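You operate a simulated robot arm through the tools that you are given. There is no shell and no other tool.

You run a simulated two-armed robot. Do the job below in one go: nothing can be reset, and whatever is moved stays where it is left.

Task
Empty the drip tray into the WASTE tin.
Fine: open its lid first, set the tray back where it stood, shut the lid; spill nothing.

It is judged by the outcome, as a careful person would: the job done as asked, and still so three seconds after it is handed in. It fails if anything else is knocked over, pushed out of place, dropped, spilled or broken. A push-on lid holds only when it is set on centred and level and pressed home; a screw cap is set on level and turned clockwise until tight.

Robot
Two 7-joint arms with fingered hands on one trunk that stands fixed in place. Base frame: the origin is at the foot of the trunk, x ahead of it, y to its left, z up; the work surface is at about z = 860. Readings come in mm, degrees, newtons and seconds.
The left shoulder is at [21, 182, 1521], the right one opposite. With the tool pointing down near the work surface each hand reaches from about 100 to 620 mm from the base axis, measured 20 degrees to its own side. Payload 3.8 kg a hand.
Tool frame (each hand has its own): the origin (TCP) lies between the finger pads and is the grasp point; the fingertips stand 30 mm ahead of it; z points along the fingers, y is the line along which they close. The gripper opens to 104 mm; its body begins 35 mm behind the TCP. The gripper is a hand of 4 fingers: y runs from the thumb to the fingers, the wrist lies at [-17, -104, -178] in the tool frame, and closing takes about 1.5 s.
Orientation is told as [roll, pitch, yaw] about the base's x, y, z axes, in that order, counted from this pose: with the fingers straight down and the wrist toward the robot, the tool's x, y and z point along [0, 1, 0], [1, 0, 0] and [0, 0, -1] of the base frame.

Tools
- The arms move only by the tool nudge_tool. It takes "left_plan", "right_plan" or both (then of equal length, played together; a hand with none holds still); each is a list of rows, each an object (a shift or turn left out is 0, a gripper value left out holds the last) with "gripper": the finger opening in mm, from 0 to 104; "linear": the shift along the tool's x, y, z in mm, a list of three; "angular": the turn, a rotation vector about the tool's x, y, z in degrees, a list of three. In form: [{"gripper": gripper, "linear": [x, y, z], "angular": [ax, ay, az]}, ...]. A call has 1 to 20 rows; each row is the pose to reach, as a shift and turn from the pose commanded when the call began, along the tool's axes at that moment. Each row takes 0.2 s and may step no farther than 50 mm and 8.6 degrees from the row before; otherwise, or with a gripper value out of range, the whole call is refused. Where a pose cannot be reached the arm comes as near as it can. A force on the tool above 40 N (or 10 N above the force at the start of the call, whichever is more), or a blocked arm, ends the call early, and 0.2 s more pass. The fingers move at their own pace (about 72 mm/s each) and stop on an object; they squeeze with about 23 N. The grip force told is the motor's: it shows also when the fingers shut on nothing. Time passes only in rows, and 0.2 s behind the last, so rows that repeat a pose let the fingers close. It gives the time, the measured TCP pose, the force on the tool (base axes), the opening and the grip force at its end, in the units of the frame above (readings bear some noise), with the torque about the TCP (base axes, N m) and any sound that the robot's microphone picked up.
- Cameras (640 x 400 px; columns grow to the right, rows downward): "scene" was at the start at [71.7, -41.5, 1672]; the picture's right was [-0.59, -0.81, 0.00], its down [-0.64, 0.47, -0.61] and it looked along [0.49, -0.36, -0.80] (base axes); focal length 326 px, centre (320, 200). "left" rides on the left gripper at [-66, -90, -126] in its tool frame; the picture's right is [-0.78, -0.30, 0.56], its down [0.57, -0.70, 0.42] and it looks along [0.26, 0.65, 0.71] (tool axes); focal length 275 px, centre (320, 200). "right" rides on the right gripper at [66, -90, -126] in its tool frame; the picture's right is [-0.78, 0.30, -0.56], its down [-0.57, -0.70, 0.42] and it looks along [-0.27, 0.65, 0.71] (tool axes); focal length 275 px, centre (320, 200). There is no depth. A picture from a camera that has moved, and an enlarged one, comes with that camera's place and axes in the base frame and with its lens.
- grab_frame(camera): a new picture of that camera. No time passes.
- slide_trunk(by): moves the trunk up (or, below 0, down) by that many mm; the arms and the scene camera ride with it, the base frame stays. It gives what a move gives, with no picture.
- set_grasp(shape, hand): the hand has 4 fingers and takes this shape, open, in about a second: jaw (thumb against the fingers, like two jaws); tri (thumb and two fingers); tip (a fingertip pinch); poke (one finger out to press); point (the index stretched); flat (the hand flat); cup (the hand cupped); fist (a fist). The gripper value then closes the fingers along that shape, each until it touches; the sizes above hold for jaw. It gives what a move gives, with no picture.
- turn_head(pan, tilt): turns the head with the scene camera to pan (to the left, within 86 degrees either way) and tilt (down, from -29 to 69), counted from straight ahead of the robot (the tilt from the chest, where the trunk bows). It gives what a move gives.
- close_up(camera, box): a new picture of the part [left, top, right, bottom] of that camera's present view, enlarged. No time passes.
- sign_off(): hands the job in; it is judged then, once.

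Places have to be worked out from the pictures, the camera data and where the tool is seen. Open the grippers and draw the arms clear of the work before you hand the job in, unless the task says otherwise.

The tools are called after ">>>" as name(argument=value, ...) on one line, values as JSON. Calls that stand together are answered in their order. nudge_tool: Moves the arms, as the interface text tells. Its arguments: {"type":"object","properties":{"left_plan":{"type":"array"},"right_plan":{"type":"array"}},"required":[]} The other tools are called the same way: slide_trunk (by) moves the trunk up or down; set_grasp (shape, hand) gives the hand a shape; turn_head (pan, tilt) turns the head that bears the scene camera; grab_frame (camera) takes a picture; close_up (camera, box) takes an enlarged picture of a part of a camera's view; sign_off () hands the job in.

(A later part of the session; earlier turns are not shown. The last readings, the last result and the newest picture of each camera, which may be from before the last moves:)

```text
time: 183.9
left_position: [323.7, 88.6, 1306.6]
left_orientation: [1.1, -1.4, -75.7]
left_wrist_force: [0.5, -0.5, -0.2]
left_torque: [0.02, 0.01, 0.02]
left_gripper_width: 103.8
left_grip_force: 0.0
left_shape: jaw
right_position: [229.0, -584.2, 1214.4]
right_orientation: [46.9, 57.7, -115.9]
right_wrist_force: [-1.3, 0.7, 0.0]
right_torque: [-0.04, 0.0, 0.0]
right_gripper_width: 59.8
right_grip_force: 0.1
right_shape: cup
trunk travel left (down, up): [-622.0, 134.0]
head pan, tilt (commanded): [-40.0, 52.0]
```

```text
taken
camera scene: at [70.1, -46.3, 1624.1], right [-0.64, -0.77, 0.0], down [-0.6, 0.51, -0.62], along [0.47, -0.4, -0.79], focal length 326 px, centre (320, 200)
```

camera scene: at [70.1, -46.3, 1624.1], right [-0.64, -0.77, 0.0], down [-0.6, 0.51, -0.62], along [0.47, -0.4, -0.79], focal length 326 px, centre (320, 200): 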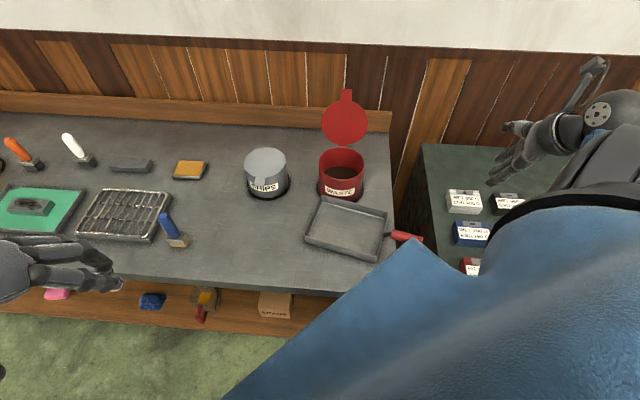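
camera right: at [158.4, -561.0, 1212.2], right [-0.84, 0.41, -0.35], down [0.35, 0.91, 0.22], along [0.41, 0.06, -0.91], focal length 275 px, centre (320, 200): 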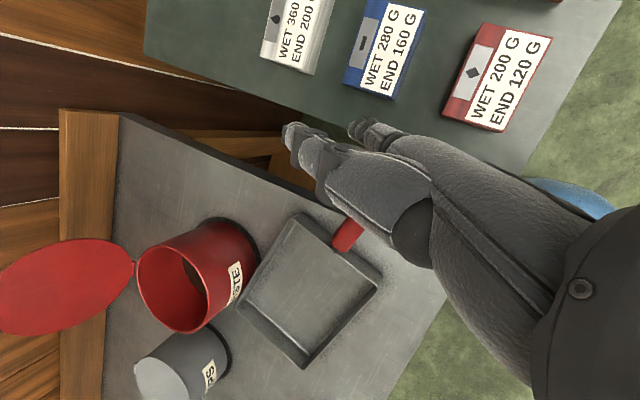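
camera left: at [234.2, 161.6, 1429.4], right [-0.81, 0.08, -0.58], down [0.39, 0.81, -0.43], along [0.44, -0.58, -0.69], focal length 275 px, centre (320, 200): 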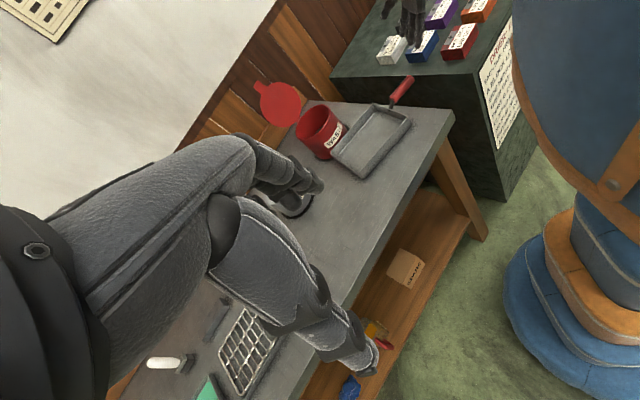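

Now I zoom on the tray to get its exact place for the left hand.

>>> close_up(camera="scene", box=[290, 175, 430, 275])

>>> close_up(camera="scene", box=[140, 130, 320, 270])

```text
4.00 times, centred on (360, 225) of scene
camera zoom: at [70.1, -46.3, 1624.1], right [-0.64, -0.77, 0.0], down [-0.6, 0.51, -0.62], along [0.47, -0.4, -0.79], focal length 1303 px, centre (160, 100)
```

zoom: 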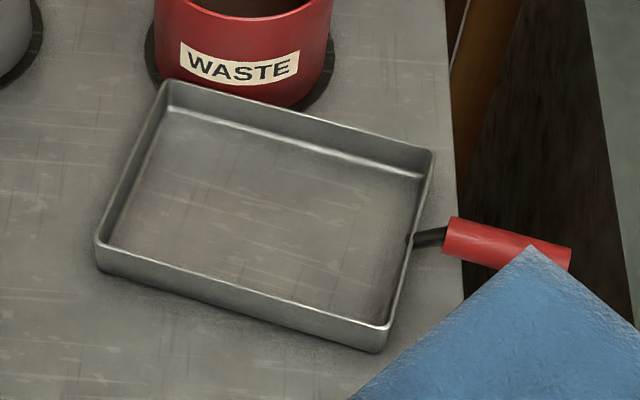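

```text
2.86 times, centred on (230, 200) of scene
camera zoom: at [70.1, -46.3, 1624.1], right [-0.64, -0.77, 0.0], down [-0.6, 0.51, -0.62], along [0.47, -0.4, -0.79], focal length 931 px, centre (577, 200)
```

zoom: 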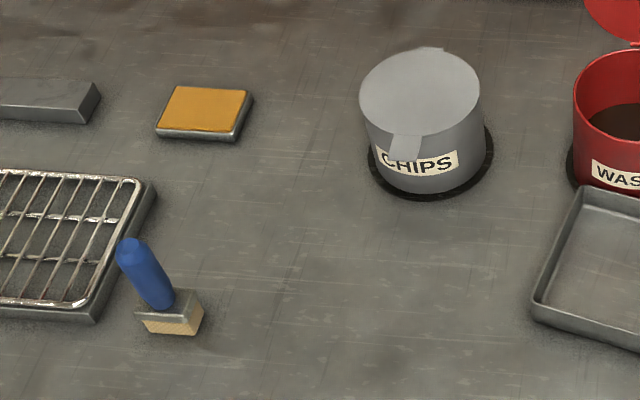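

Tray now: centre ≈(398,-417), yaw ≈31°; home is centre ≈(532,-193), yaw ≈45°. I lower the trunk 100 mm to give the left arm reach, then bring the left hand toward the tray's front wall.

>>> slide_trunk(by=-100)

>>> nudge_tool(left_plan=[{"linear": [10, 40, 0], "angular": [0, 0, -2]}, {"linear": [20, 80, 0], "angular": [0, 0, -4]}, {"linear": [30, 120, 0], "angular": [0, 0, -6]}, {"linear": [40, 160, 0], "angular": [0, 0, -8]}, {"linear": [50, 200, 0], "angular": [0, 0, -10]}, {"linear": [60, 240, 20], "angular": [0, 0, -12]}, {"linear": [60, 240, 20], "angular": [0, 0, -12]}])

>>> grab_frame(camera="scene")

>>> grab_frame(camera="left")

```text
time: 185.2
left_position: [322.0, 88.4, 1206.4]
left_orientation: [1.3, -1.5, -75.6]
left_wrist_force: [-0.4, -0.3, -0.5]
left_torque: [0.02, -0.02, 0.05]
left_gripper_width: 103.7
left_grip_force: 0.0
left_shape: jaw
right_position: [229.4, -582.3, 1115.9]
right_orientation: [46.9, 57.8, -116.1]
right_wrist_force: [0.5, 0.6, 0.5]
right_torque: [-0.01, -0.02, 0.02]
right_gripper_width: 59.8
right_grip_force: 0.1
right_shape: cup
trunk travel left (down, up): [-522.0, 234.0]
head pan, tilt (commanded): [-40.0, 52.0]
```

```text
time: 186.8
left_position: [441.1, -126.6, 1195.1]
left_orientation: [0.9, -1.7, -63.6]
left_wrist_force: [-0.5, 0.1, 1.1]
left_torque: [0.01, -0.05, 0.0]
left_gripper_width: 104.1
left_grip_force: 0.1
left_shape: jaw
right_position: [229.0, -581.5, 1117.1]
right_orientation: [46.9, 57.8, -115.9]
right_wrist_force: [-0.5, 0.1, 0.1]
right_torque: [-0.01, 0.02, -0.01]
right_gripper_width: 59.5
right_grip_force: 0.1
right_shape: cup
trunk travel left (down, up): [-522.0, 234.0]
head pan, tilt (commanded): [-40.0, 52.0]
```

```text
taken
camera scene: at [76.4, -44.9, 1523.9], right [-0.64, -0.77, 0.0], down [-0.6, 0.51, -0.62], along [0.47, -0.4, -0.79], focal length 326 px, centre (320, 200)
```

scene: 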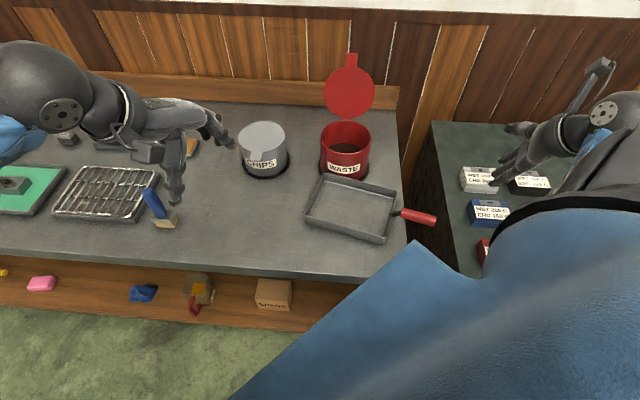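

```text
taken
camera left: at [338.8, -73.6, 1316.9], right [-0.81, -0.09, -0.58], down [0.21, 0.87, -0.44], along [0.54, -0.48, -0.69], focal length 275 px, centre (320, 200)
```

left: 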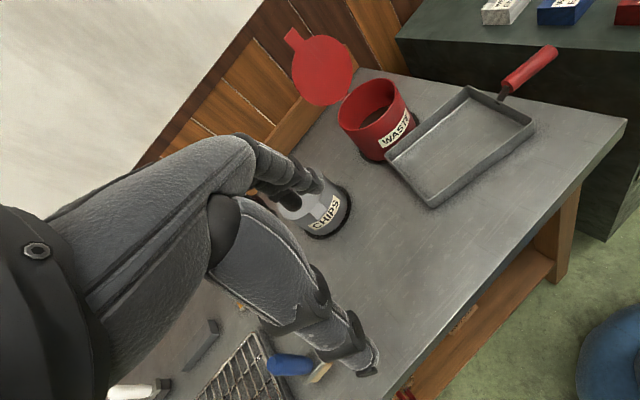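

The left arm moves freely. I bring the left hand above the middle of the tray's front wall.

>>> nudge_tool(left_plan=[{"linear": [-22.7, 23.5, 27.9], "angular": [0, 0, -0.7]}, {"linear": [-45.3, 47, 55.7], "angular": [0, 0, -1.4]}, {"linear": [-68, 70.5, 83.6], "angular": [0, 0, -2.1]}, {"linear": [-90.7, 94.1, 111.4], "angular": [0, 0, -2.8]}, {"linear": [-113.4, 117.6, 139.3], "angular": [0, 0, -3.5]}, {"linear": [-136, 141.1, 167.1], "angular": [0, 0, -4.2]}, {"linear": [-158.7, 164.6, 195], "angular": [0, 0, -4.8]}, {"linear": [-158.7, 164.6, 195], "angular": [0, 0, -4.8]}])

>>> grab_frame(camera="scene")

>>> grab_frame(camera="left")

```text
time: 188.6
left_position: [352.9, -283.4, 1029.0]
left_orientation: [0.7, -1.7, -58.7]
left_wrist_force: [-0.6, 0.6, 1.0]
left_torque: [-0.02, 0.01, 0.01]
left_gripper_width: 104.4
left_grip_force: 0.0
left_shape: jaw
left hand out of reach, approached as far as the arm can: row 6, 7, 8
right_position: [227.5, -581.9, 1115.7]
right_orientation: [47.0, 57.9, -115.8]
right_wrist_force: [-0.2, -0.1, 0.1]
right_torque: [0.0, 0.0, 0.02]
right_gripper_width: 59.7
right_grip_force: 0.0
right_shape: cup
trunk travel left (down, up): [-522.0, 234.0]
head pan, tilt (commanded): [-40.0, 52.0]
```

```text
taken
camera scene: at [75.2, -45.4, 1524.0], right [-0.64, -0.77, 0.0], down [-0.6, 0.51, -0.62], along [0.47, -0.4, -0.79], focal length 326 px, centre (320, 200)
```

scene: 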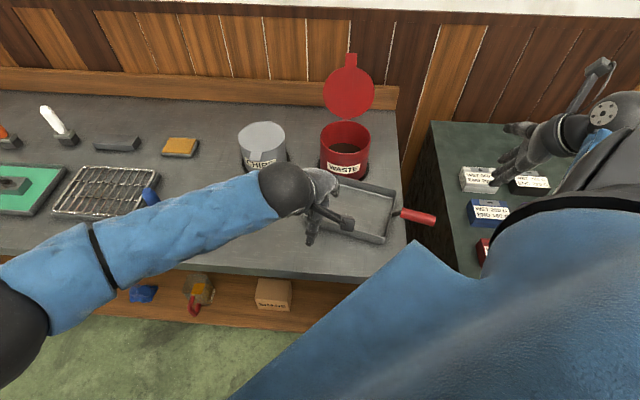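

```text
taken
camera left: at [247.9, -238.9, 1152.7], right [-0.8, -0.16, -0.58], down [0.14, 0.89, -0.44], along [0.58, -0.43, -0.69], focal length 275 px, centre (320, 200)
```

left: 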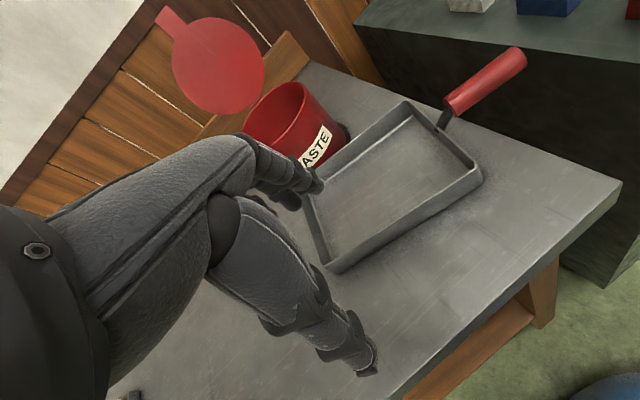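

The left arm's reach ends near the tray's front-left corner, so I'll pinch the front wall close to corner D. I raise the left hand 60 mm and lower the trunk 80 mm more for reach.

>>> nudge_tool(left_plan=[{"linear": [0, 0, -30]}, {"linear": [0, 0, -60]}, {"linear": [0, 0, -60]}])

>>> slide_trunk(by=-80)

>>> grab_frame(camera="scene")

```text
time: 189.4
left_position: [352.9, -283.0, 1089.4]
left_orientation: [0.9, -1.6, -58.9]
left_wrist_force: [-0.2, 0.3, 0.1]
left_torque: [0.04, 0.0, 0.02]
left_gripper_width: 103.9
left_grip_force: 0.0
left_shape: jaw
right_position: [229.2, -582.8, 1114.9]
right_orientation: [46.9, 57.8, -116.0]
right_wrist_force: [0.0, 0.4, 0.2]
right_torque: [0.01, -0.01, 0.02]
right_gripper_width: 59.7
right_grip_force: 0.0
right_shape: cup
trunk travel left (down, up): [-522.0, 234.0]
head pan, tilt (commanded): [-40.0, 52.0]
```

```text
time: 190.6
left_position: [352.8, -281.4, 1010.4]
left_orientation: [0.8, -1.7, -58.8]
left_wrist_force: [-0.2, -0.4, 0.5]
left_torque: [0.0, 0.02, 0.01]
left_gripper_width: 103.9
left_grip_force: 0.1
left_shape: jaw
right_position: [228.1, -582.6, 1035.3]
right_orientation: [47.0, 57.8, -116.0]
right_wrist_force: [0.3, -0.2, -0.2]
right_torque: [0.03, -0.02, -0.02]
right_gripper_width: 59.5
right_grip_force: 0.0
right_shape: cup
trunk travel left (down, up): [-442.0, 314.0]
head pan, tilt (commanded): [-40.0, 52.0]
```

```text
taken
camera scene: at [88.7, -46.0, 1443.6], right [-0.64, -0.77, 0.0], down [-0.6, 0.51, -0.62], along [0.47, -0.4, -0.79], focal length 326 px, centre (320, 200)
```

scene: 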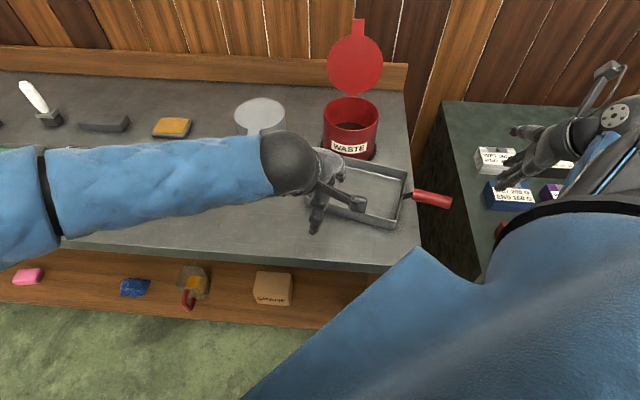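

I move the left hand over the wall near corner D (still above the rim), raising the right hand clear at the same time.

>>> nudge_tool(left_plan=[{"linear": [8.3, 23, 16]}, {"linear": [16.7, 46, 33]}, {"linear": [25, 68.8, 50]}, {"linear": [25, 68.8, 50]}], right_plan=[{"linear": [7.8, -16.9, -7.3]}, {"linear": [15.6, -33.8, -14.6]}, {"linear": [23.3, -50.8, -21.8]}, {"linear": [31.1, -67.7, -29.1]}])

>>> grab_frame(camera="scene")

>>> grab_frame(camera="left")

```text
time: 191.6
left_position: [397.7, -295.4, 962.8]
left_orientation: [0.7, -1.8, -58.8]
left_wrist_force: [0.5, -0.1, -0.1]
left_torque: [0.02, -0.01, -0.03]
left_gripper_width: 104.0
left_grip_force: 0.0
left_shape: jaw
left hand out of reach, approached as far as the arm can: row 2, 3, 4
right_position: [229.2, -581.3, 1114.4]
right_orientation: [46.8, 57.7, -116.0]
right_wrist_force: [0.3, -0.9, -0.3]
right_torque: [-0.01, 0.03, -0.01]
right_gripper_width: 59.8
right_grip_force: 0.1
right_shape: cup
trunk travel left (down, up): [-442.0, 314.0]
head pan, tilt (commanded): [-40.0, 52.0]
```

```text
taken
camera scene: at [89.8, -45.8, 1443.4], right [-0.64, -0.77, 0.0], down [-0.6, 0.51, -0.62], along [0.47, -0.4, -0.79], focal length 326 px, centre (320, 200)
```

scene: 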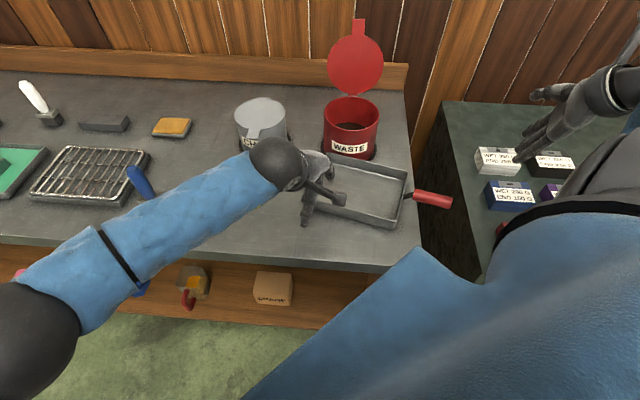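

```text
taken
camera left: at [292.1, -251.3, 1085.3], right [-0.8, -0.16, -0.58], down [0.14, 0.89, -0.44], along [0.58, -0.43, -0.69], focal length 275 px, centre (320, 200)
```

left: 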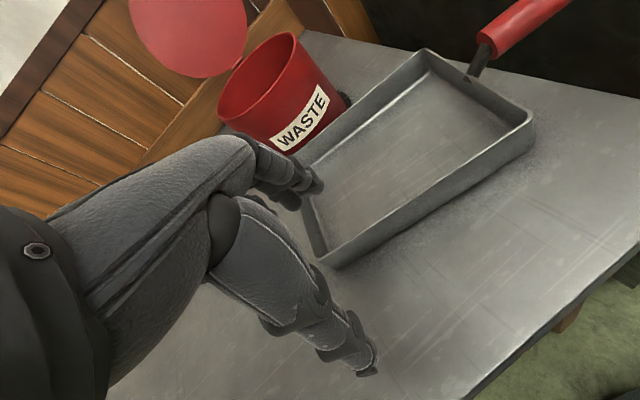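

The left arm can't quite reach the wall. The right hand can instead pinch the short wall beside the handle (thumb outside, fingers inside), with its forearm coming from the right. I retract the left arm and unwind the right hand in the same move.

>>> nudge_tool(left_plan=[{"linear": [8, -14, -30]}, {"linear": [20, -40, -60]}, {"linear": [40, -68, -90]}, {"linear": [60, -96, -120]}, {"linear": [80, -124, -150]}, {"linear": [100, -152, -170]}, {"linear": [120, -180, -190]}, {"linear": [140, -208, -200]}, {"linear": [150, -230, -200]}, {"linear": [150, -230, -200]}, {"linear": [150, -230, -200]}, {"linear": [150, -230, -200]}, {"linear": [150, -230, -200]}], right_plan=[{"linear": [4, -5, -1], "angular": [0.3, -2.4, -7.4]}, {"linear": [8, -10, -2], "angular": [0.6, -4.8, -14.8]}, {"linear": [12, -15, -2], "angular": [0.9, -7.1, -22.3]}, {"linear": [16, -20, -2], "angular": [1.2, -9.5, -29.7]}, {"linear": [20, -25, -2], "angular": [1.5, -11.9, -37.1]}, {"linear": [24, -30, -2], "angular": [1.8, -14.3, -44.5]}, {"linear": [26, -33, 0], "angular": [2, -16.6, -51.9]}, {"linear": [28, -36, 2], "angular": [2.3, -19, -59.3]}, {"linear": [30, -39, 4], "angular": [2.6, -21.4, -66.8]}, {"linear": [32, -42, 6], "angular": [2.9, -23.8, -74.2]}, {"linear": [34, -45, 8], "angular": [3.2, -26.1, -81.6]}, {"linear": [36, -48, 10], "angular": [3.5, -28.5, -89]}, {"linear": [36, -48, 10], "angular": [3.5, -28.5, -89]}])

>>> grab_frame(camera="scene")

```text
time: 194.4
left_position: [401.3, -19.3, 1158.7]
left_orientation: [0.7, -1.8, -58.9]
left_wrist_force: [-1.0, 0.9, 0.5]
left_torque: [-0.04, -0.01, -0.01]
left_gripper_width: 103.9
left_grip_force: 0.1
left_shape: jaw
right_position: [262.3, -589.4, 1165.4]
right_orientation: [45.2, -12.0, -50.0]
right_wrist_force: [0.2, 0.4, -0.2]
right_torque: [0.03, -0.01, 0.02]
right_gripper_width: 59.9
right_grip_force: 0.2
right_shape: cup
trunk travel left (down, up): [-442.0, 314.0]
head pan, tilt (commanded): [-40.0, 52.0]
```

```text
taken
camera scene: at [89.0, -45.9, 1443.4], right [-0.64, -0.77, 0.0], down [-0.6, 0.51, -0.62], along [0.47, -0.4, -0.79], focal length 326 px, centre (320, 200)
```

scene: 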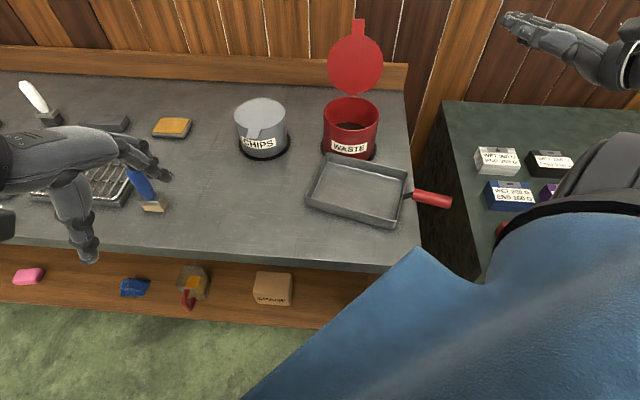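

Both arms are clear. I set the right hand to jaw and bring it, fingers down with yaw +31°, above the short wall between handle and corner B.

>>> set_grasp(hand="right", shape="jaw")

>>> nudge_tool(right_plan=[{"gripper": 104, "linear": [-2.2, -5.1, 16.7], "angular": [3.7, -2.6, -6.5]}, {"linear": [-4.5, -10.1, 33.3], "angular": [7.4, -5.2, -13]}, {"linear": [-6.7, -15.2, 50], "angular": [11, -7.8, -19.5]}, {"linear": [-8.9, -20.3, 66.7], "angular": [14.7, -10.4, -26]}, {"linear": [-11.1, -25.4, 83.4], "angular": [18.4, -13, -32.5]}, {"linear": [-13.4, -30.4, 100], "angular": [22.1, -15.7, -39.1]}, {"linear": [-15.6, -35.5, 116.7], "angular": [25.8, -18.3, -45.6]}, {"linear": [-17.8, -40.6, 133.4], "angular": [29.5, -20.9, -52.1]}, {"linear": [-20, -45.7, 150], "angular": [33.1, -23.5, -58.6]}, {"linear": [-22.3, -50.7, 166.7], "angular": [36.8, -26.1, -65.1]}, {"linear": [-24.5, -55.8, 183.4], "angular": [40.5, -28.7, -71.6]}, {"linear": [-24.5, -55.8, 183.4], "angular": [40.5, -28.7, -71.6]}])

>>> grab_frame(camera="scene")

>>> grab_frame(camera="right")

```text
time: 195.3
left_position: [401.9, -19.3, 1159.1]
left_orientation: [0.9, -1.7, -58.9]
left_wrist_force: [0.3, -0.4, 0.3]
left_torque: [0.03, 0.05, -0.02]
left_gripper_width: 103.7
left_grip_force: 0.0
left_shape: jaw
right_position: [261.4, -589.3, 1165.5]
right_orientation: [45.1, -12.0, -50.0]
right_wrist_force: [-0.4, 0.3, 0.0]
right_torque: [-0.02, 0.0, -0.01]
right_gripper_width: 103.7
right_grip_force: 0.0
right_shape: jaw
trunk travel left (down, up): [-442.0, 314.0]
head pan, tilt (commanded): [-40.0, 52.0]
```

```text
time: 197.9
left_position: [401.4, -20.4, 1158.7]
left_orientation: [0.8, -1.8, -59.0]
left_wrist_force: [0.3, 0.4, 0.3]
left_torque: [-0.02, 0.02, 0.02]
left_gripper_width: 103.9
left_grip_force: 0.0
left_shape: jaw
right_position: [332.3, -498.7, 1010.4]
right_orientation: [0.0, -0.1, 31.2]
right_wrist_force: [0.2, 0.4, 0.7]
right_torque: [-0.04, 0.01, 0.02]
right_gripper_width: 103.9
right_grip_force: 0.1
right_shape: jaw
trunk travel left (down, up): [-442.0, 314.0]
head pan, tilt (commanded): [-40.0, 52.0]
```

```text
taken
camera scene: at [88.8, -46.1, 1443.5], right [-0.64, -0.77, 0.0], down [-0.6, 0.51, -0.62], along [0.47, -0.4, -0.79], focal length 326 px, centre (320, 200)
```

scene: 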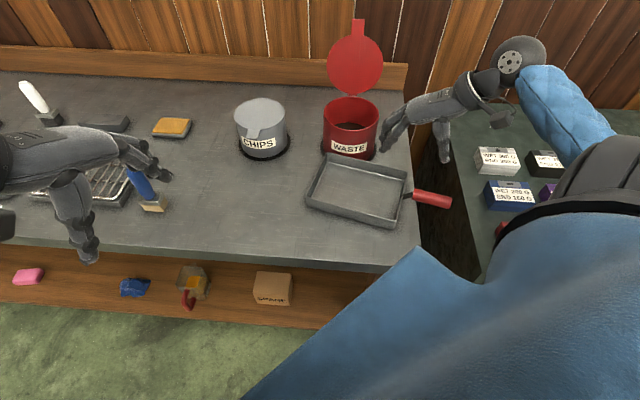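

```text
taken
camera right: at [221.2, -488.1, 1135.8], right [0.65, -0.51, 0.56], down [-0.3, -0.85, -0.43], along [0.69, 0.11, -0.71], focal length 275 px, centre (320, 200)
```

right: 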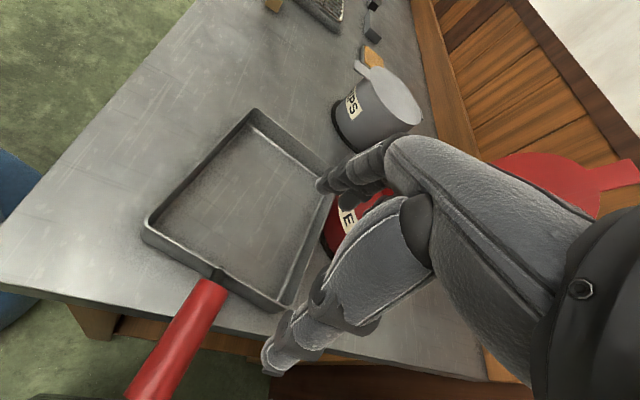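

Exactly over the wall. I shift a few mm to centre between stem and corner, narrow the jaw to 70 and lower until the fingertips are inside the tray just above its floor.

>>> nudge_tool(right_plan=[{"gripper": 70, "linear": [4.7, 4.4, 20]}, {"linear": [4.7, 4.4, 50]}, {"linear": [4.7, 4.4, 75]}, {"linear": [4.7, 4.4, 93]}, {"linear": [4.7, 4.4, 103]}, {"linear": [4.7, 4.4, 108]}, {"linear": [4.7, 4.4, 108]}])

>>> grab_frame(camera="right")

>>> close_up(camera="scene", box=[290, 130, 470, 250])

```text
time: 199.5
left_position: [402.4, -19.7, 1158.1]
left_orientation: [0.8, -1.7, -58.9]
left_wrist_force: [0.2, -0.3, -0.2]
left_torque: [0.01, -0.02, -0.02]
left_gripper_width: 103.6
left_grip_force: 0.1
left_shape: jaw
right_position: [334.0, -489.9, 902.4]
right_orientation: [0.0, -0.2, 31.0]
right_wrist_force: [-0.7, 0.4, -0.4]
right_torque: [0.0, -0.02, -0.01]
right_gripper_width: 70.5
right_grip_force: 0.1
right_shape: jaw
trunk travel left (down, up): [-442.0, 314.0]
head pan, tilt (commanded): [-40.0, 52.0]
```

```text
taken
camera right: at [223.0, -481.7, 1027.4], right [0.65, -0.51, 0.56], down [-0.31, -0.85, -0.43], along [0.69, 0.11, -0.71], focal length 275 px, centre (320, 200)
```

right: 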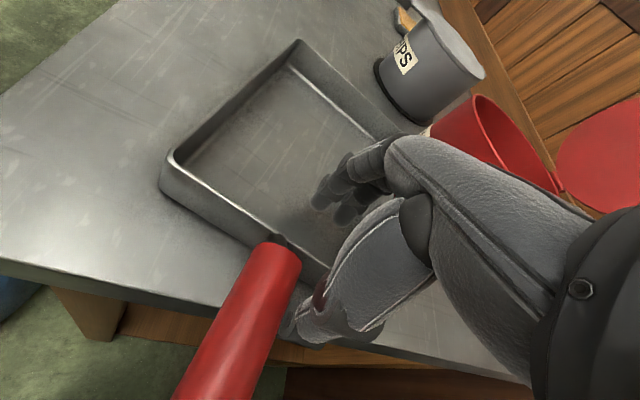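

```text
3.33 times, centred on (380, 190) of scene
camera zoom: at [89.1, -46.1, 1443.4], right [-0.64, -0.77, 0.0], down [-0.6, 0.51, -0.62], along [0.47, -0.4, -0.79], focal length 1086 px, centre (120, 233)
```

zoom: 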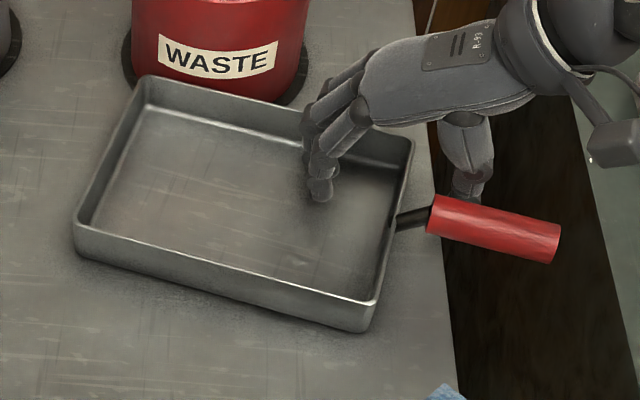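

Fingers are inside, thumb outside the short wall. I close the pinch.

>>> nudge_tool(right_plan=[{"gripper": 40}, {"gripper": 20}, {"gripper": 0}, {"gripper": 0}, {"gripper": 0}, {"gripper": 0}, {"gripper": 0}])

>>> close_up(camera="scene", box=[290, 130, 470, 250])

>>> grab_frame(camera="right")

```text
time: 201.1
left_position: [401.0, -18.3, 1159.0]
left_orientation: [0.8, -1.6, -58.8]
left_wrist_force: [0.2, -0.2, -0.5]
left_torque: [-0.03, 0.01, 0.0]
left_gripper_width: 103.9
left_grip_force: 0.0
left_shape: jaw
right_position: [334.6, -489.3, 901.9]
right_orientation: [0.1, -0.3, 31.0]
right_wrist_force: [-1.0, 0.2, 0.2]
right_torque: [0.01, 0.03, 0.03]
right_gripper_width: 0.0
right_grip_force: 23.0
right_shape: jaw
trunk travel left (down, up): [-442.0, 314.0]
head pan, tilt (commanded): [-40.0, 52.0]
```

```text
3.33 times, centred on (380, 190) of scene
camera zoom: at [89.1, -46.1, 1443.4], right [-0.64, -0.77, 0.0], down [-0.6, 0.51, -0.62], along [0.47, -0.4, -0.79], focal length 1086 px, centre (120, 233)
```

zoom: 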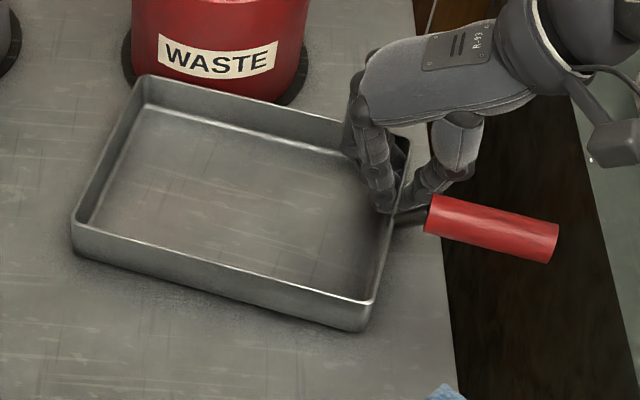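

```text
taken
camera right: at [222.9, -481.7, 1027.5], right [0.65, -0.51, 0.56], down [-0.31, -0.85, -0.43], along [0.69, 0.11, -0.71], focal length 275 px, centre (320, 200)
```

right: 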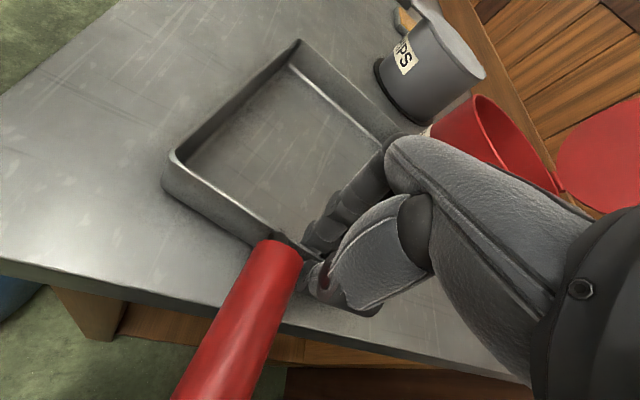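

The wall is pinched. I lift 8 mm gently to see whether the tray comes up with it.

>>> nudge_tool(right_plan=[{"linear": [0, 0, -2]}, {"linear": [0, 0, -4]}, {"linear": [0, 0, -6]}, {"linear": [0, 0, -8]}, {"linear": [0, 0, -8]}])

>>> close_up(camera="scene", box=[290, 130, 470, 250])

>>> grab_frame(camera="right")

```text
time: 202.3
left_position: [401.8, -18.6, 1158.4]
left_orientation: [0.8, -1.7, -58.8]
left_wrist_force: [-0.4, 0.5, -0.8]
left_torque: [0.02, 0.03, 0.01]
left_gripper_width: 104.1
left_grip_force: 0.0
left_shape: jaw
right_position: [334.8, -491.0, 912.1]
right_orientation: [0.0, -0.3, 31.0]
right_wrist_force: [-0.4, 1.2, -1.8]
right_torque: [0.05, 0.02, 0.07]
right_gripper_width: 0.0
right_grip_force: 23.0
right_shape: jaw
trunk travel left (down, up): [-442.0, 314.0]
head pan, tilt (commanded): [-40.0, 52.0]
```

```text
3.33 times, centred on (380, 190) of scene
camera zoom: at [89.2, -46.1, 1443.4], right [-0.64, -0.77, 0.0], down [-0.6, 0.51, -0.62], along [0.47, -0.4, -0.79], focal length 1086 px, centre (120, 233)
```

zoom: 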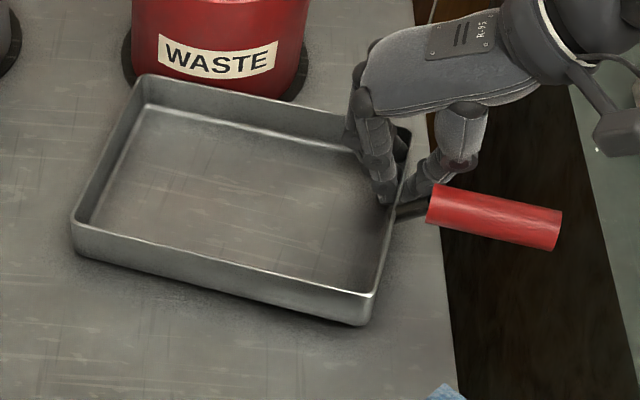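

```text
taken
camera right: at [222.9, -481.6, 1035.9], right [0.65, -0.51, 0.56], down [-0.31, -0.85, -0.43], along [0.69, 0.11, -0.71], focal length 275 px, centre (320, 200)
```

right: 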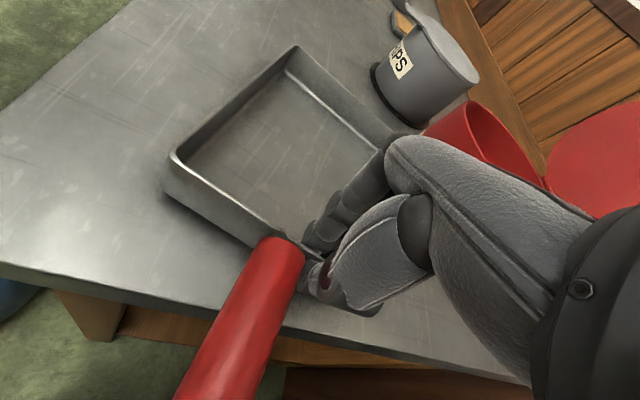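

The near end lifts while the far edge slides on the bench – fine for an empty tray. I drag it toward home, turning it +14° on the way; first half.

>>> nudge_tool(right_plan=[{"linear": [1, 2.4, 0], "angular": [0, 0, -0.1]}, {"linear": [3.1, 7.2, 0], "angular": [0, 0, -0.4]}, {"linear": [6.1, 14.3, 0], "angular": [0, 0, -0.9]}, {"linear": [9.7, 22.7, 0], "angular": [0, 0, -1.3]}, {"linear": [13.2, 31, 0], "angular": [0, 0, -1.8]}, {"linear": [16.8, 39.4, 0], "angular": [0, 0, -2.3]}, {"linear": [20.3, 47.8, 0], "angular": [0, 0, -2.8]}, {"linear": [23.9, 56.1, 0], "angular": [0, 0, -3.3]}, {"linear": [27.5, 64.5, 0], "angular": [0, 0, -3.8]}, {"linear": [31, 72.8, 0], "angular": [0, 0, -4.3]}, {"linear": [34.6, 81.2, 0], "angular": [0, 0, -4.8]}, {"linear": [38.1, 89.6, 0], "angular": [0, 0, -5.3]}, {"linear": [41.7, 97.9, 0], "angular": [0, 0, -5.8]}, {"linear": [45.3, 106.3, 0], "angular": [0, 0, -6.3]}, {"linear": [47.8, 112.2, 0], "angular": [0, 0, -6.7]}, {"linear": [49.8, 117, 0], "angular": [0, 0, -7]}, {"linear": [50.9, 119.4, 0], "angular": [0, 0, -7.1]}, {"linear": [50.9, 119.4, 0], "angular": [0, 0, -7.1]}])

>>> grab_frame(camera="scene")

>>> grab_frame(camera="right")

```text
time: 206.1
left_position: [402.9, -20.1, 1159.0]
left_orientation: [0.9, -1.8, -59.0]
left_wrist_force: [-0.3, 0.9, 0.1]
left_torque: [-0.05, 0.03, 0.0]
left_gripper_width: 104.1
left_grip_force: 0.0
left_shape: jaw
right_position: [410.6, -385.6, 912.3]
right_orientation: [-0.1, -0.2, 38.1]
right_wrist_force: [-0.6, -0.6, -1.2]
right_torque: [-0.02, 0.01, 0.03]
right_gripper_width: 0.0
right_grip_force: 23.2
right_shape: jaw
trunk travel left (down, up): [-442.0, 314.0]
head pan, tilt (commanded): [-40.0, 52.0]
```

```text
taken
camera scene: at [89.2, -46.2, 1443.4], right [-0.64, -0.77, 0.0], down [-0.6, 0.51, -0.62], along [0.47, -0.4, -0.79], focal length 326 px, centre (320, 200)
```

scene: 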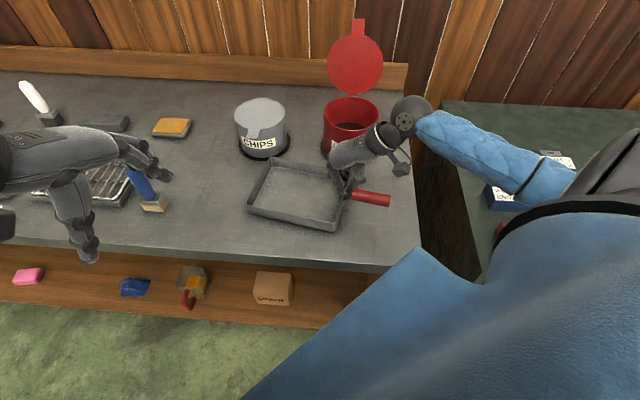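

```text
taken
camera right: at [298.5, -390.6, 1036.0], right [0.71, -0.43, 0.56], down [-0.2, -0.88, -0.43], along [0.68, 0.19, -0.71], focal length 275 px, centre (320, 200)
```

right: 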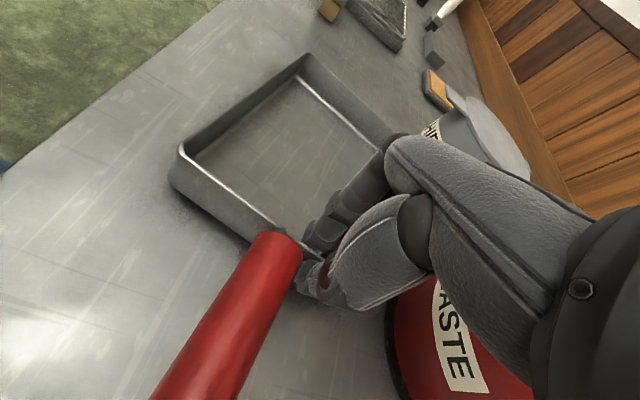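

Smooth, yaw following the hand. I continue to about 90% of the way and then measure.

>>> nudge_tool(right_plan=[{"linear": [0.7, 2.5, 0], "angular": [0, 0, -0.1]}, {"linear": [2.1, 7.5, 0], "angular": [0, 0, -0.4]}, {"linear": [4.2, 15, 0], "angular": [0, 0, -0.9]}, {"linear": [6.4, 22.5, 0], "angular": [0, 0, -1.3]}, {"linear": [8.8, 31.2, 0], "angular": [0, 0, -1.8]}, {"linear": [11.3, 40, 0], "angular": [0, 0, -2.3]}, {"linear": [13.8, 48.7, 0], "angular": [0, 0, -2.8]}, {"linear": [16.2, 57.5, 0], "angular": [0, 0, -3.3]}, {"linear": [18.7, 66.2, 0], "angular": [0, 0, -3.8]}, {"linear": [21.2, 74.9, 0], "angular": [0, 0, -4.3]}, {"linear": [23.7, 83.7, 0], "angular": [0, 0, -4.8]}, {"linear": [26.1, 92.4, 0], "angular": [0, 0, -5.3]}, {"linear": [28.6, 101.2, 0], "angular": [0, 0, -5.8]}, {"linear": [30.7, 108.7, 0], "angular": [0, 0, -6.2]}, {"linear": [31.8, 112.4, 0], "angular": [0, 0, -6.4]}, {"linear": [31.8, 112.4, 0], "angular": [0, 0, -6.4]}])

>>> grab_frame(camera="scene")

>>> close_up(camera="scene", box=[150, 140, 350, 260])

```text
time: 209.5
left_position: [402.7, -18.5, 1158.7]
left_orientation: [0.8, -1.7, -58.9]
left_wrist_force: [0.7, 0.4, 0.3]
left_torque: [0.02, 0.02, -0.02]
left_gripper_width: 104.1
left_grip_force: 0.0
left_shape: jaw
right_position: [478.7, -290.8, 912.8]
right_orientation: [0.1, -0.2, 44.4]
right_wrist_force: [0.6, -0.7, -2.3]
right_torque: [-0.01, 0.02, -0.04]
right_gripper_width: 0.0
right_grip_force: 23.0
right_shape: jaw
trunk travel left (down, up): [-442.0, 314.0]
head pan, tilt (commanded): [-40.0, 52.0]
```

```text
taken
camera scene: at [89.2, -46.2, 1443.4], right [-0.64, -0.77, 0.0], down [-0.6, 0.51, -0.62], along [0.47, -0.4, -0.79], focal length 326 px, centre (320, 200)
```

scene: 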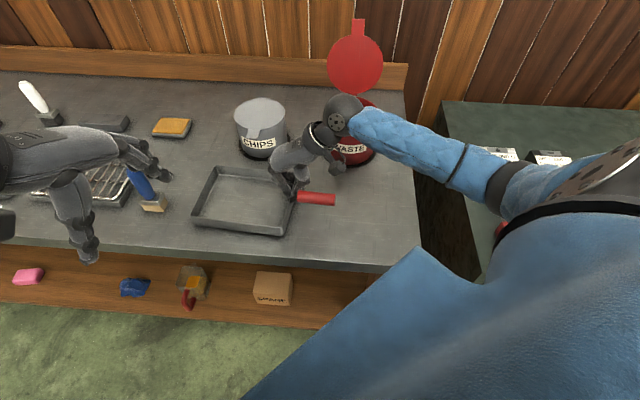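

```text
3.20 times, centred on (250, 200) of scene
camera zoom: at [89.2, -46.2, 1443.4], right [-0.64, -0.77, 0.0], down [-0.6, 0.51, -0.62], along [0.47, -0.4, -0.79], focal length 1043 px, centre (544, 200)
```

zoom: 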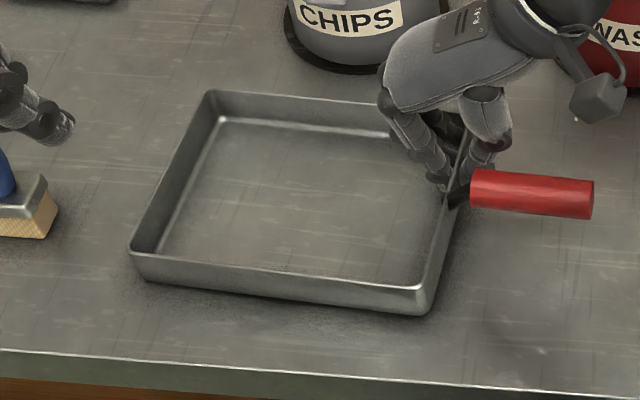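

Measured: centre ≈(530,-211), yaw ≈41°. I apply the remaining shift (≈9,14 mm) and turn.

>>> nudge_tool(right_plan=[{"linear": [0.7, 2.7, 0], "angular": [0, 0, -0.9]}, {"linear": [1.4, 5.4, 0], "angular": [0, 0, -1.8]}, {"linear": [2, 8.1, 0], "angular": [0, 0, -2.8]}, {"linear": [2.7, 10.8, 0], "angular": [0, 0, -3.7]}, {"linear": [3.4, 13.5, 0], "angular": [0, 0, -4.6]}, {"linear": [4.1, 16.2, 0], "angular": [0, 0, -5.5]}, {"linear": [4.1, 16.2, 0], "angular": [0, 0, -5.5]}])

>>> close_up(camera="scene", box=[150, 140, 350, 260])

```text
time: 211.1
left_position: [402.0, -20.4, 1160.5]
left_orientation: [0.8, -1.7, -58.8]
left_wrist_force: [-0.1, 0.6, 0.1]
left_torque: [0.0, 0.0, -0.01]
left_gripper_width: 104.0
left_grip_force: 0.1
left_shape: jaw
right_position: [488.4, -277.3, 911.9]
right_orientation: [0.0, -0.2, 50.0]
right_wrist_force: [0.2, -0.6, -1.5]
right_torque: [0.04, 0.03, -0.05]
right_gripper_width: 0.0
right_grip_force: 22.9
right_shape: jaw
trunk travel left (down, up): [-442.0, 314.0]
head pan, tilt (commanded): [-40.0, 52.0]
```

```text
3.20 times, centred on (250, 200) of scene
camera zoom: at [89.3, -46.2, 1443.4], right [-0.64, -0.77, 0.0], down [-0.6, 0.51, -0.62], along [0.47, -0.4, -0.79], focal length 1043 px, centre (544, 200)
```

zoom: 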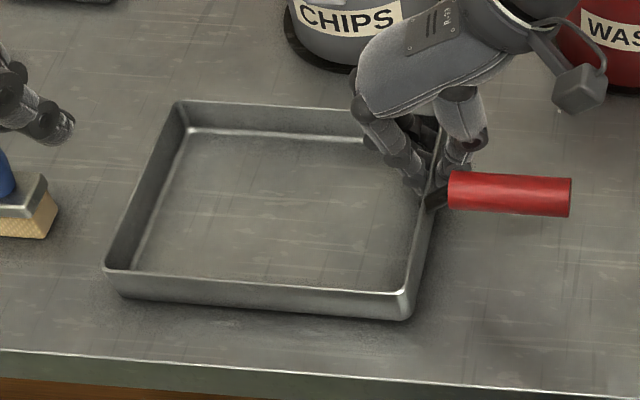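

Centre now ≈(534,-193), yaw ≈44° – on target within ~2 mm/1°. I lower the near end to the bench and open the pinch.

>>> nudge_tool(right_plan=[{"linear": [0, 0, 3], "angular": [0, 0, -0.5]}, {"linear": [0, 0, 6], "angular": [0, 0, -1]}, {"linear": [0, 0, 8], "angular": [0, 0, -1]}, {"linear": [0, 0, 9.5], "angular": [0, 0, -1]}, {"linear": [0, 0, 9.5], "angular": [0, 0, -1]}])

>>> close_up(camera="scene", box=[150, 140, 350, 260])

```text
time: 212.3
left_position: [402.5, -19.8, 1159.5]
left_orientation: [0.8, -1.8, -59.0]
left_wrist_force: [-0.6, -0.2, -0.6]
left_torque: [-0.03, 0.05, 0.0]
left_gripper_width: 103.8
left_grip_force: 0.0
left_shape: jaw
right_position: [488.4, -276.3, 902.9]
right_orientation: [-0.1, -0.2, 51.0]
right_wrist_force: [0.5, -1.2, -1.0]
right_torque: [0.03, -0.01, -0.01]
right_gripper_width: 0.0
right_grip_force: 23.5
right_shape: jaw
trunk travel left (down, up): [-442.0, 314.0]
head pan, tilt (commanded): [-40.0, 52.0]
```

```text
3.20 times, centred on (250, 200) of scene
camera zoom: at [89.2, -46.2, 1443.4], right [-0.64, -0.77, 0.0], down [-0.6, 0.51, -0.62], along [0.47, -0.4, -0.79], focal length 1043 px, centre (544, 200)
```

zoom: 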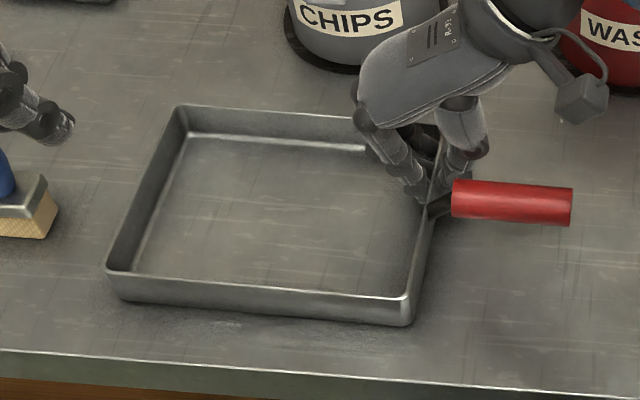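

Almost seated. I lower 2 mm more and open slowly, then lift the hand straight up.

>>> nudge_tool(right_plan=[{"linear": [0, 0, 1]}, {"linear": [0, 0, 2]}, {"linear": [0, 0, 2]}, {"gripper": 8, "linear": [0, 0, 2]}, {"gripper": 18, "linear": [0, 0, 2]}, {"gripper": 34, "linear": [0, 0, 2]}, {"gripper": 52, "linear": [0, 0, 2]}, {"gripper": 60, "linear": [0, 0, 2]}, {"linear": [0, 0, -30]}, {"linear": [0, 0, -70]}, {"linear": [0, 0, -110]}, {"linear": [0, 0, -110]}])

>>> close_up(camera="scene", box=[150, 140, 350, 260])

```text
time: 214.9
left_position: [400.7, -19.3, 1158.8]
left_orientation: [0.8, -1.7, -58.9]
left_wrist_force: [-0.3, -0.2, 0.6]
left_torque: [-0.02, -0.01, -0.03]
left_gripper_width: 103.6
left_grip_force: 0.0
left_shape: jaw
right_position: [487.7, -278.7, 1011.8]
right_orientation: [0.1, -0.2, 51.0]
right_wrist_force: [-0.2, -0.2, 0.7]
right_torque: [0.02, 0.04, -0.01]
right_gripper_width: 59.6
right_grip_force: 0.0
right_shape: jaw
trunk travel left (down, up): [-442.0, 314.0]
head pan, tilt (commanded): [-40.0, 52.0]
```

```text
3.20 times, centred on (250, 200) of scene
camera zoom: at [89.3, -46.2, 1443.4], right [-0.64, -0.77, 0.0], down [-0.6, 0.51, -0.62], along [0.47, -0.4, -0.79], focal length 1043 px, centre (544, 200)
```

zoom: 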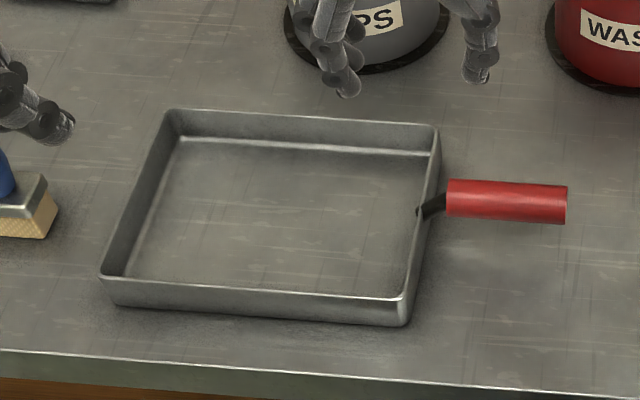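

The tray stands at home. To compare with my reference picture I raise the trunk back to the same height as then.

>>> slide_trunk(by=233)

>>> nudge_tool(right_plan=[{"linear": [-25, -35, 0], "angular": [0, 0, 6]}, {"linear": [-50, -70, 0], "angular": [0, 0, 12]}, {"linear": [-75, -105, 0], "angular": [0, 0, 18]}, {"linear": [-100, -140, 0], "angular": [0, 0, 25]}, {"linear": [-120, -170, 0], "angular": [0, 0, 31]}, {"linear": [-120, -170, 0], "angular": [0, 0, 31]}])

>>> close_up(camera="scene", box=[200, 210, 310, 295])

>>> grab_frame(camera="scene")

```text
time: 217.3
left_position: [401.2, -18.4, 1391.2]
left_orientation: [0.8, -1.7, -58.9]
left_wrist_force: [-0.4, 0.1, -0.2]
left_torque: [-0.01, -0.03, -0.02]
left_gripper_width: 103.6
left_grip_force: 0.0
left_shape: jaw
right_position: [487.8, -276.9, 1245.6]
right_orientation: [0.0, -0.2, 51.0]
right_wrist_force: [0.2, 0.4, -0.2]
right_torque: [-0.01, -0.01, -0.03]
right_gripper_width: 59.6
right_grip_force: 0.0
right_shape: jaw
trunk travel left (down, up): [-675.0, 81.0]
head pan, tilt (commanded): [-40.0, 52.0]
```

```text
time: 218.7
left_position: [401.8, -18.1, 1392.0]
left_orientation: [0.8, -1.7, -58.9]
left_wrist_force: [0.3, 1.1, 0.2]
left_torque: [-0.02, -0.01, 0.0]
left_gripper_width: 103.8
left_grip_force: 0.1
left_shape: jaw
right_position: [473.5, -484.3, 1244.9]
right_orientation: [0.0, -0.2, 19.8]
right_wrist_force: [-1.0, -0.9, 0.9]
right_torque: [0.01, 0.02, -0.02]
right_gripper_width: 59.7
right_grip_force: 0.0
right_shape: jaw
trunk travel left (down, up): [-675.0, 81.0]
head pan, tilt (commanded): [-40.0, 52.0]
```

```text
4.71 times, centred on (255, 252) of scene
camera zoom: at [69.4, -45.6, 1677.1], right [-0.64, -0.77, 0.0], down [-0.6, 0.51, -0.62], along [0.47, -0.4, -0.79], focal length 1533 px, centre (626, -47)
```

zoom: 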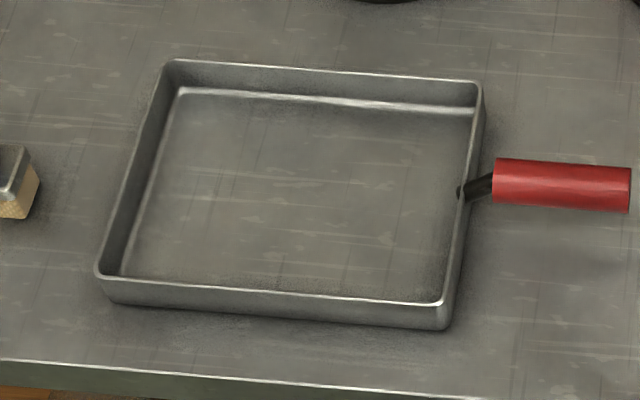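

```text
taken
camera scene: at [69.4, -45.6, 1677.1], right [-0.64, -0.77, 0.0], down [-0.6, 0.51, -0.62], along [0.47, -0.4, -0.79], focal length 326 px, centre (320, 200)
```

scene: 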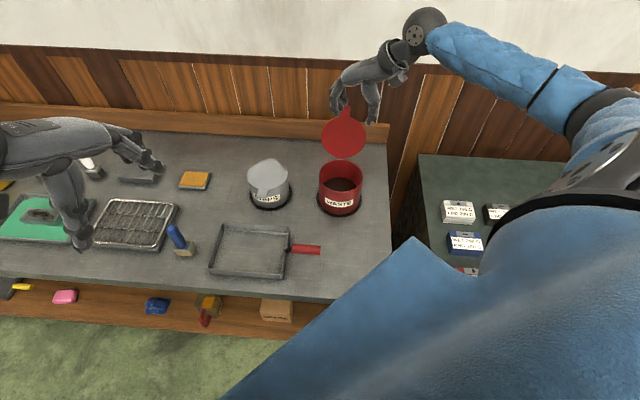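

The tray is back within about 5 mm and 0.5° of where it stood. I check with the same zoom that the WASTE tin hasn't shifted either.

>>> close_up(camera="scene", box=[200, 195, 400, 305])

>>> close_up(camera="scene", box=[230, 95, 390, 225])

```text
3.20 times, centred on (300, 250) of scene
camera zoom: at [69.4, -45.6, 1677.1], right [-0.64, -0.77, 0.0], down [-0.6, 0.51, -0.62], along [0.47, -0.4, -0.79], focal length 1043 px, centre (384, 40)
```

zoom: 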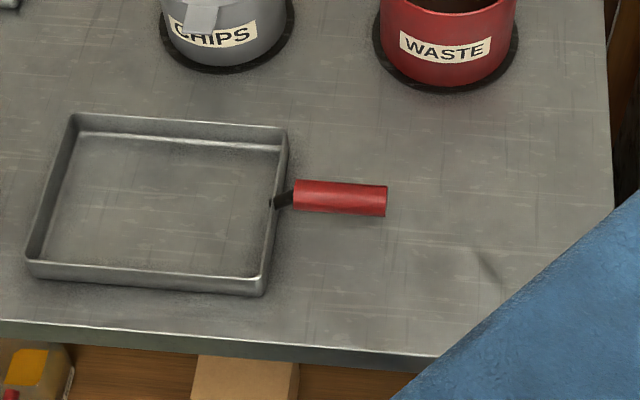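

```text
3.08 times, centred on (310, 160) of scene
camera zoom: at [69.4, -45.6, 1677.1], right [-0.64, -0.77, 0.0], down [-0.6, 0.51, -0.62], along [0.47, -0.4, -0.79], focal length 1003 px, centre (351, 323)
```

zoom: 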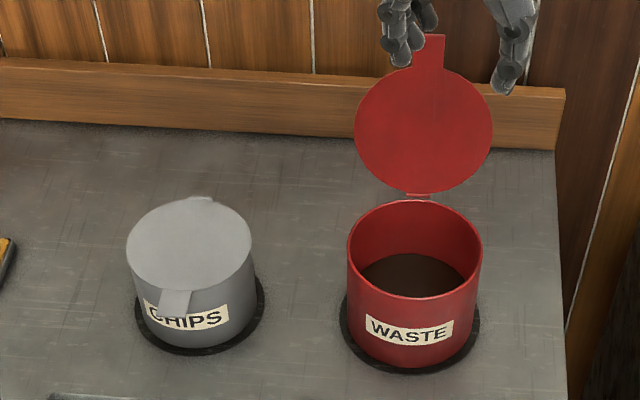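

Tin and bench look as before, except a faint dark patch right of the tray that I want to check isn't a spill.

>>> close_up(camera="scene", box=[320, 240, 390, 300])

>>> close_up(camera="scene", box=[270, 200, 400, 290])

```text
6.67 times, centred on (355, 270) of scene
camera zoom: at [69.4, -45.6, 1677.1], right [-0.64, -0.77, 0.0], down [-0.6, 0.51, -0.62], along [0.47, -0.4, -0.79], focal length 2172 px, centre (87, -267)
```

zoom: 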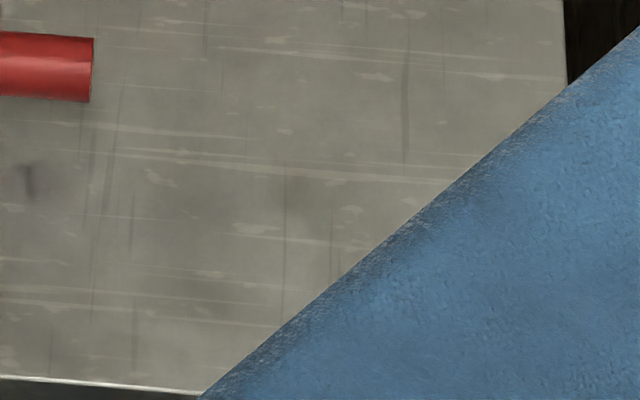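

```text
4.44 times, centred on (335, 245) of scene
camera zoom: at [69.4, -45.6, 1677.1], right [-0.64, -0.77, 0.0], down [-0.6, 0.51, -0.62], along [0.47, -0.4, -0.79], focal length 1448 px, centre (253, 0)
```

zoom: 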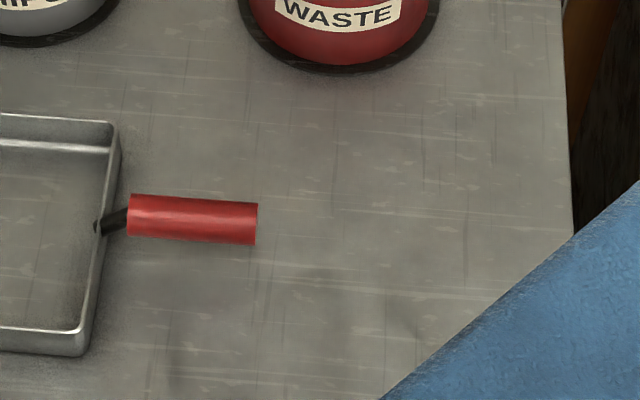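

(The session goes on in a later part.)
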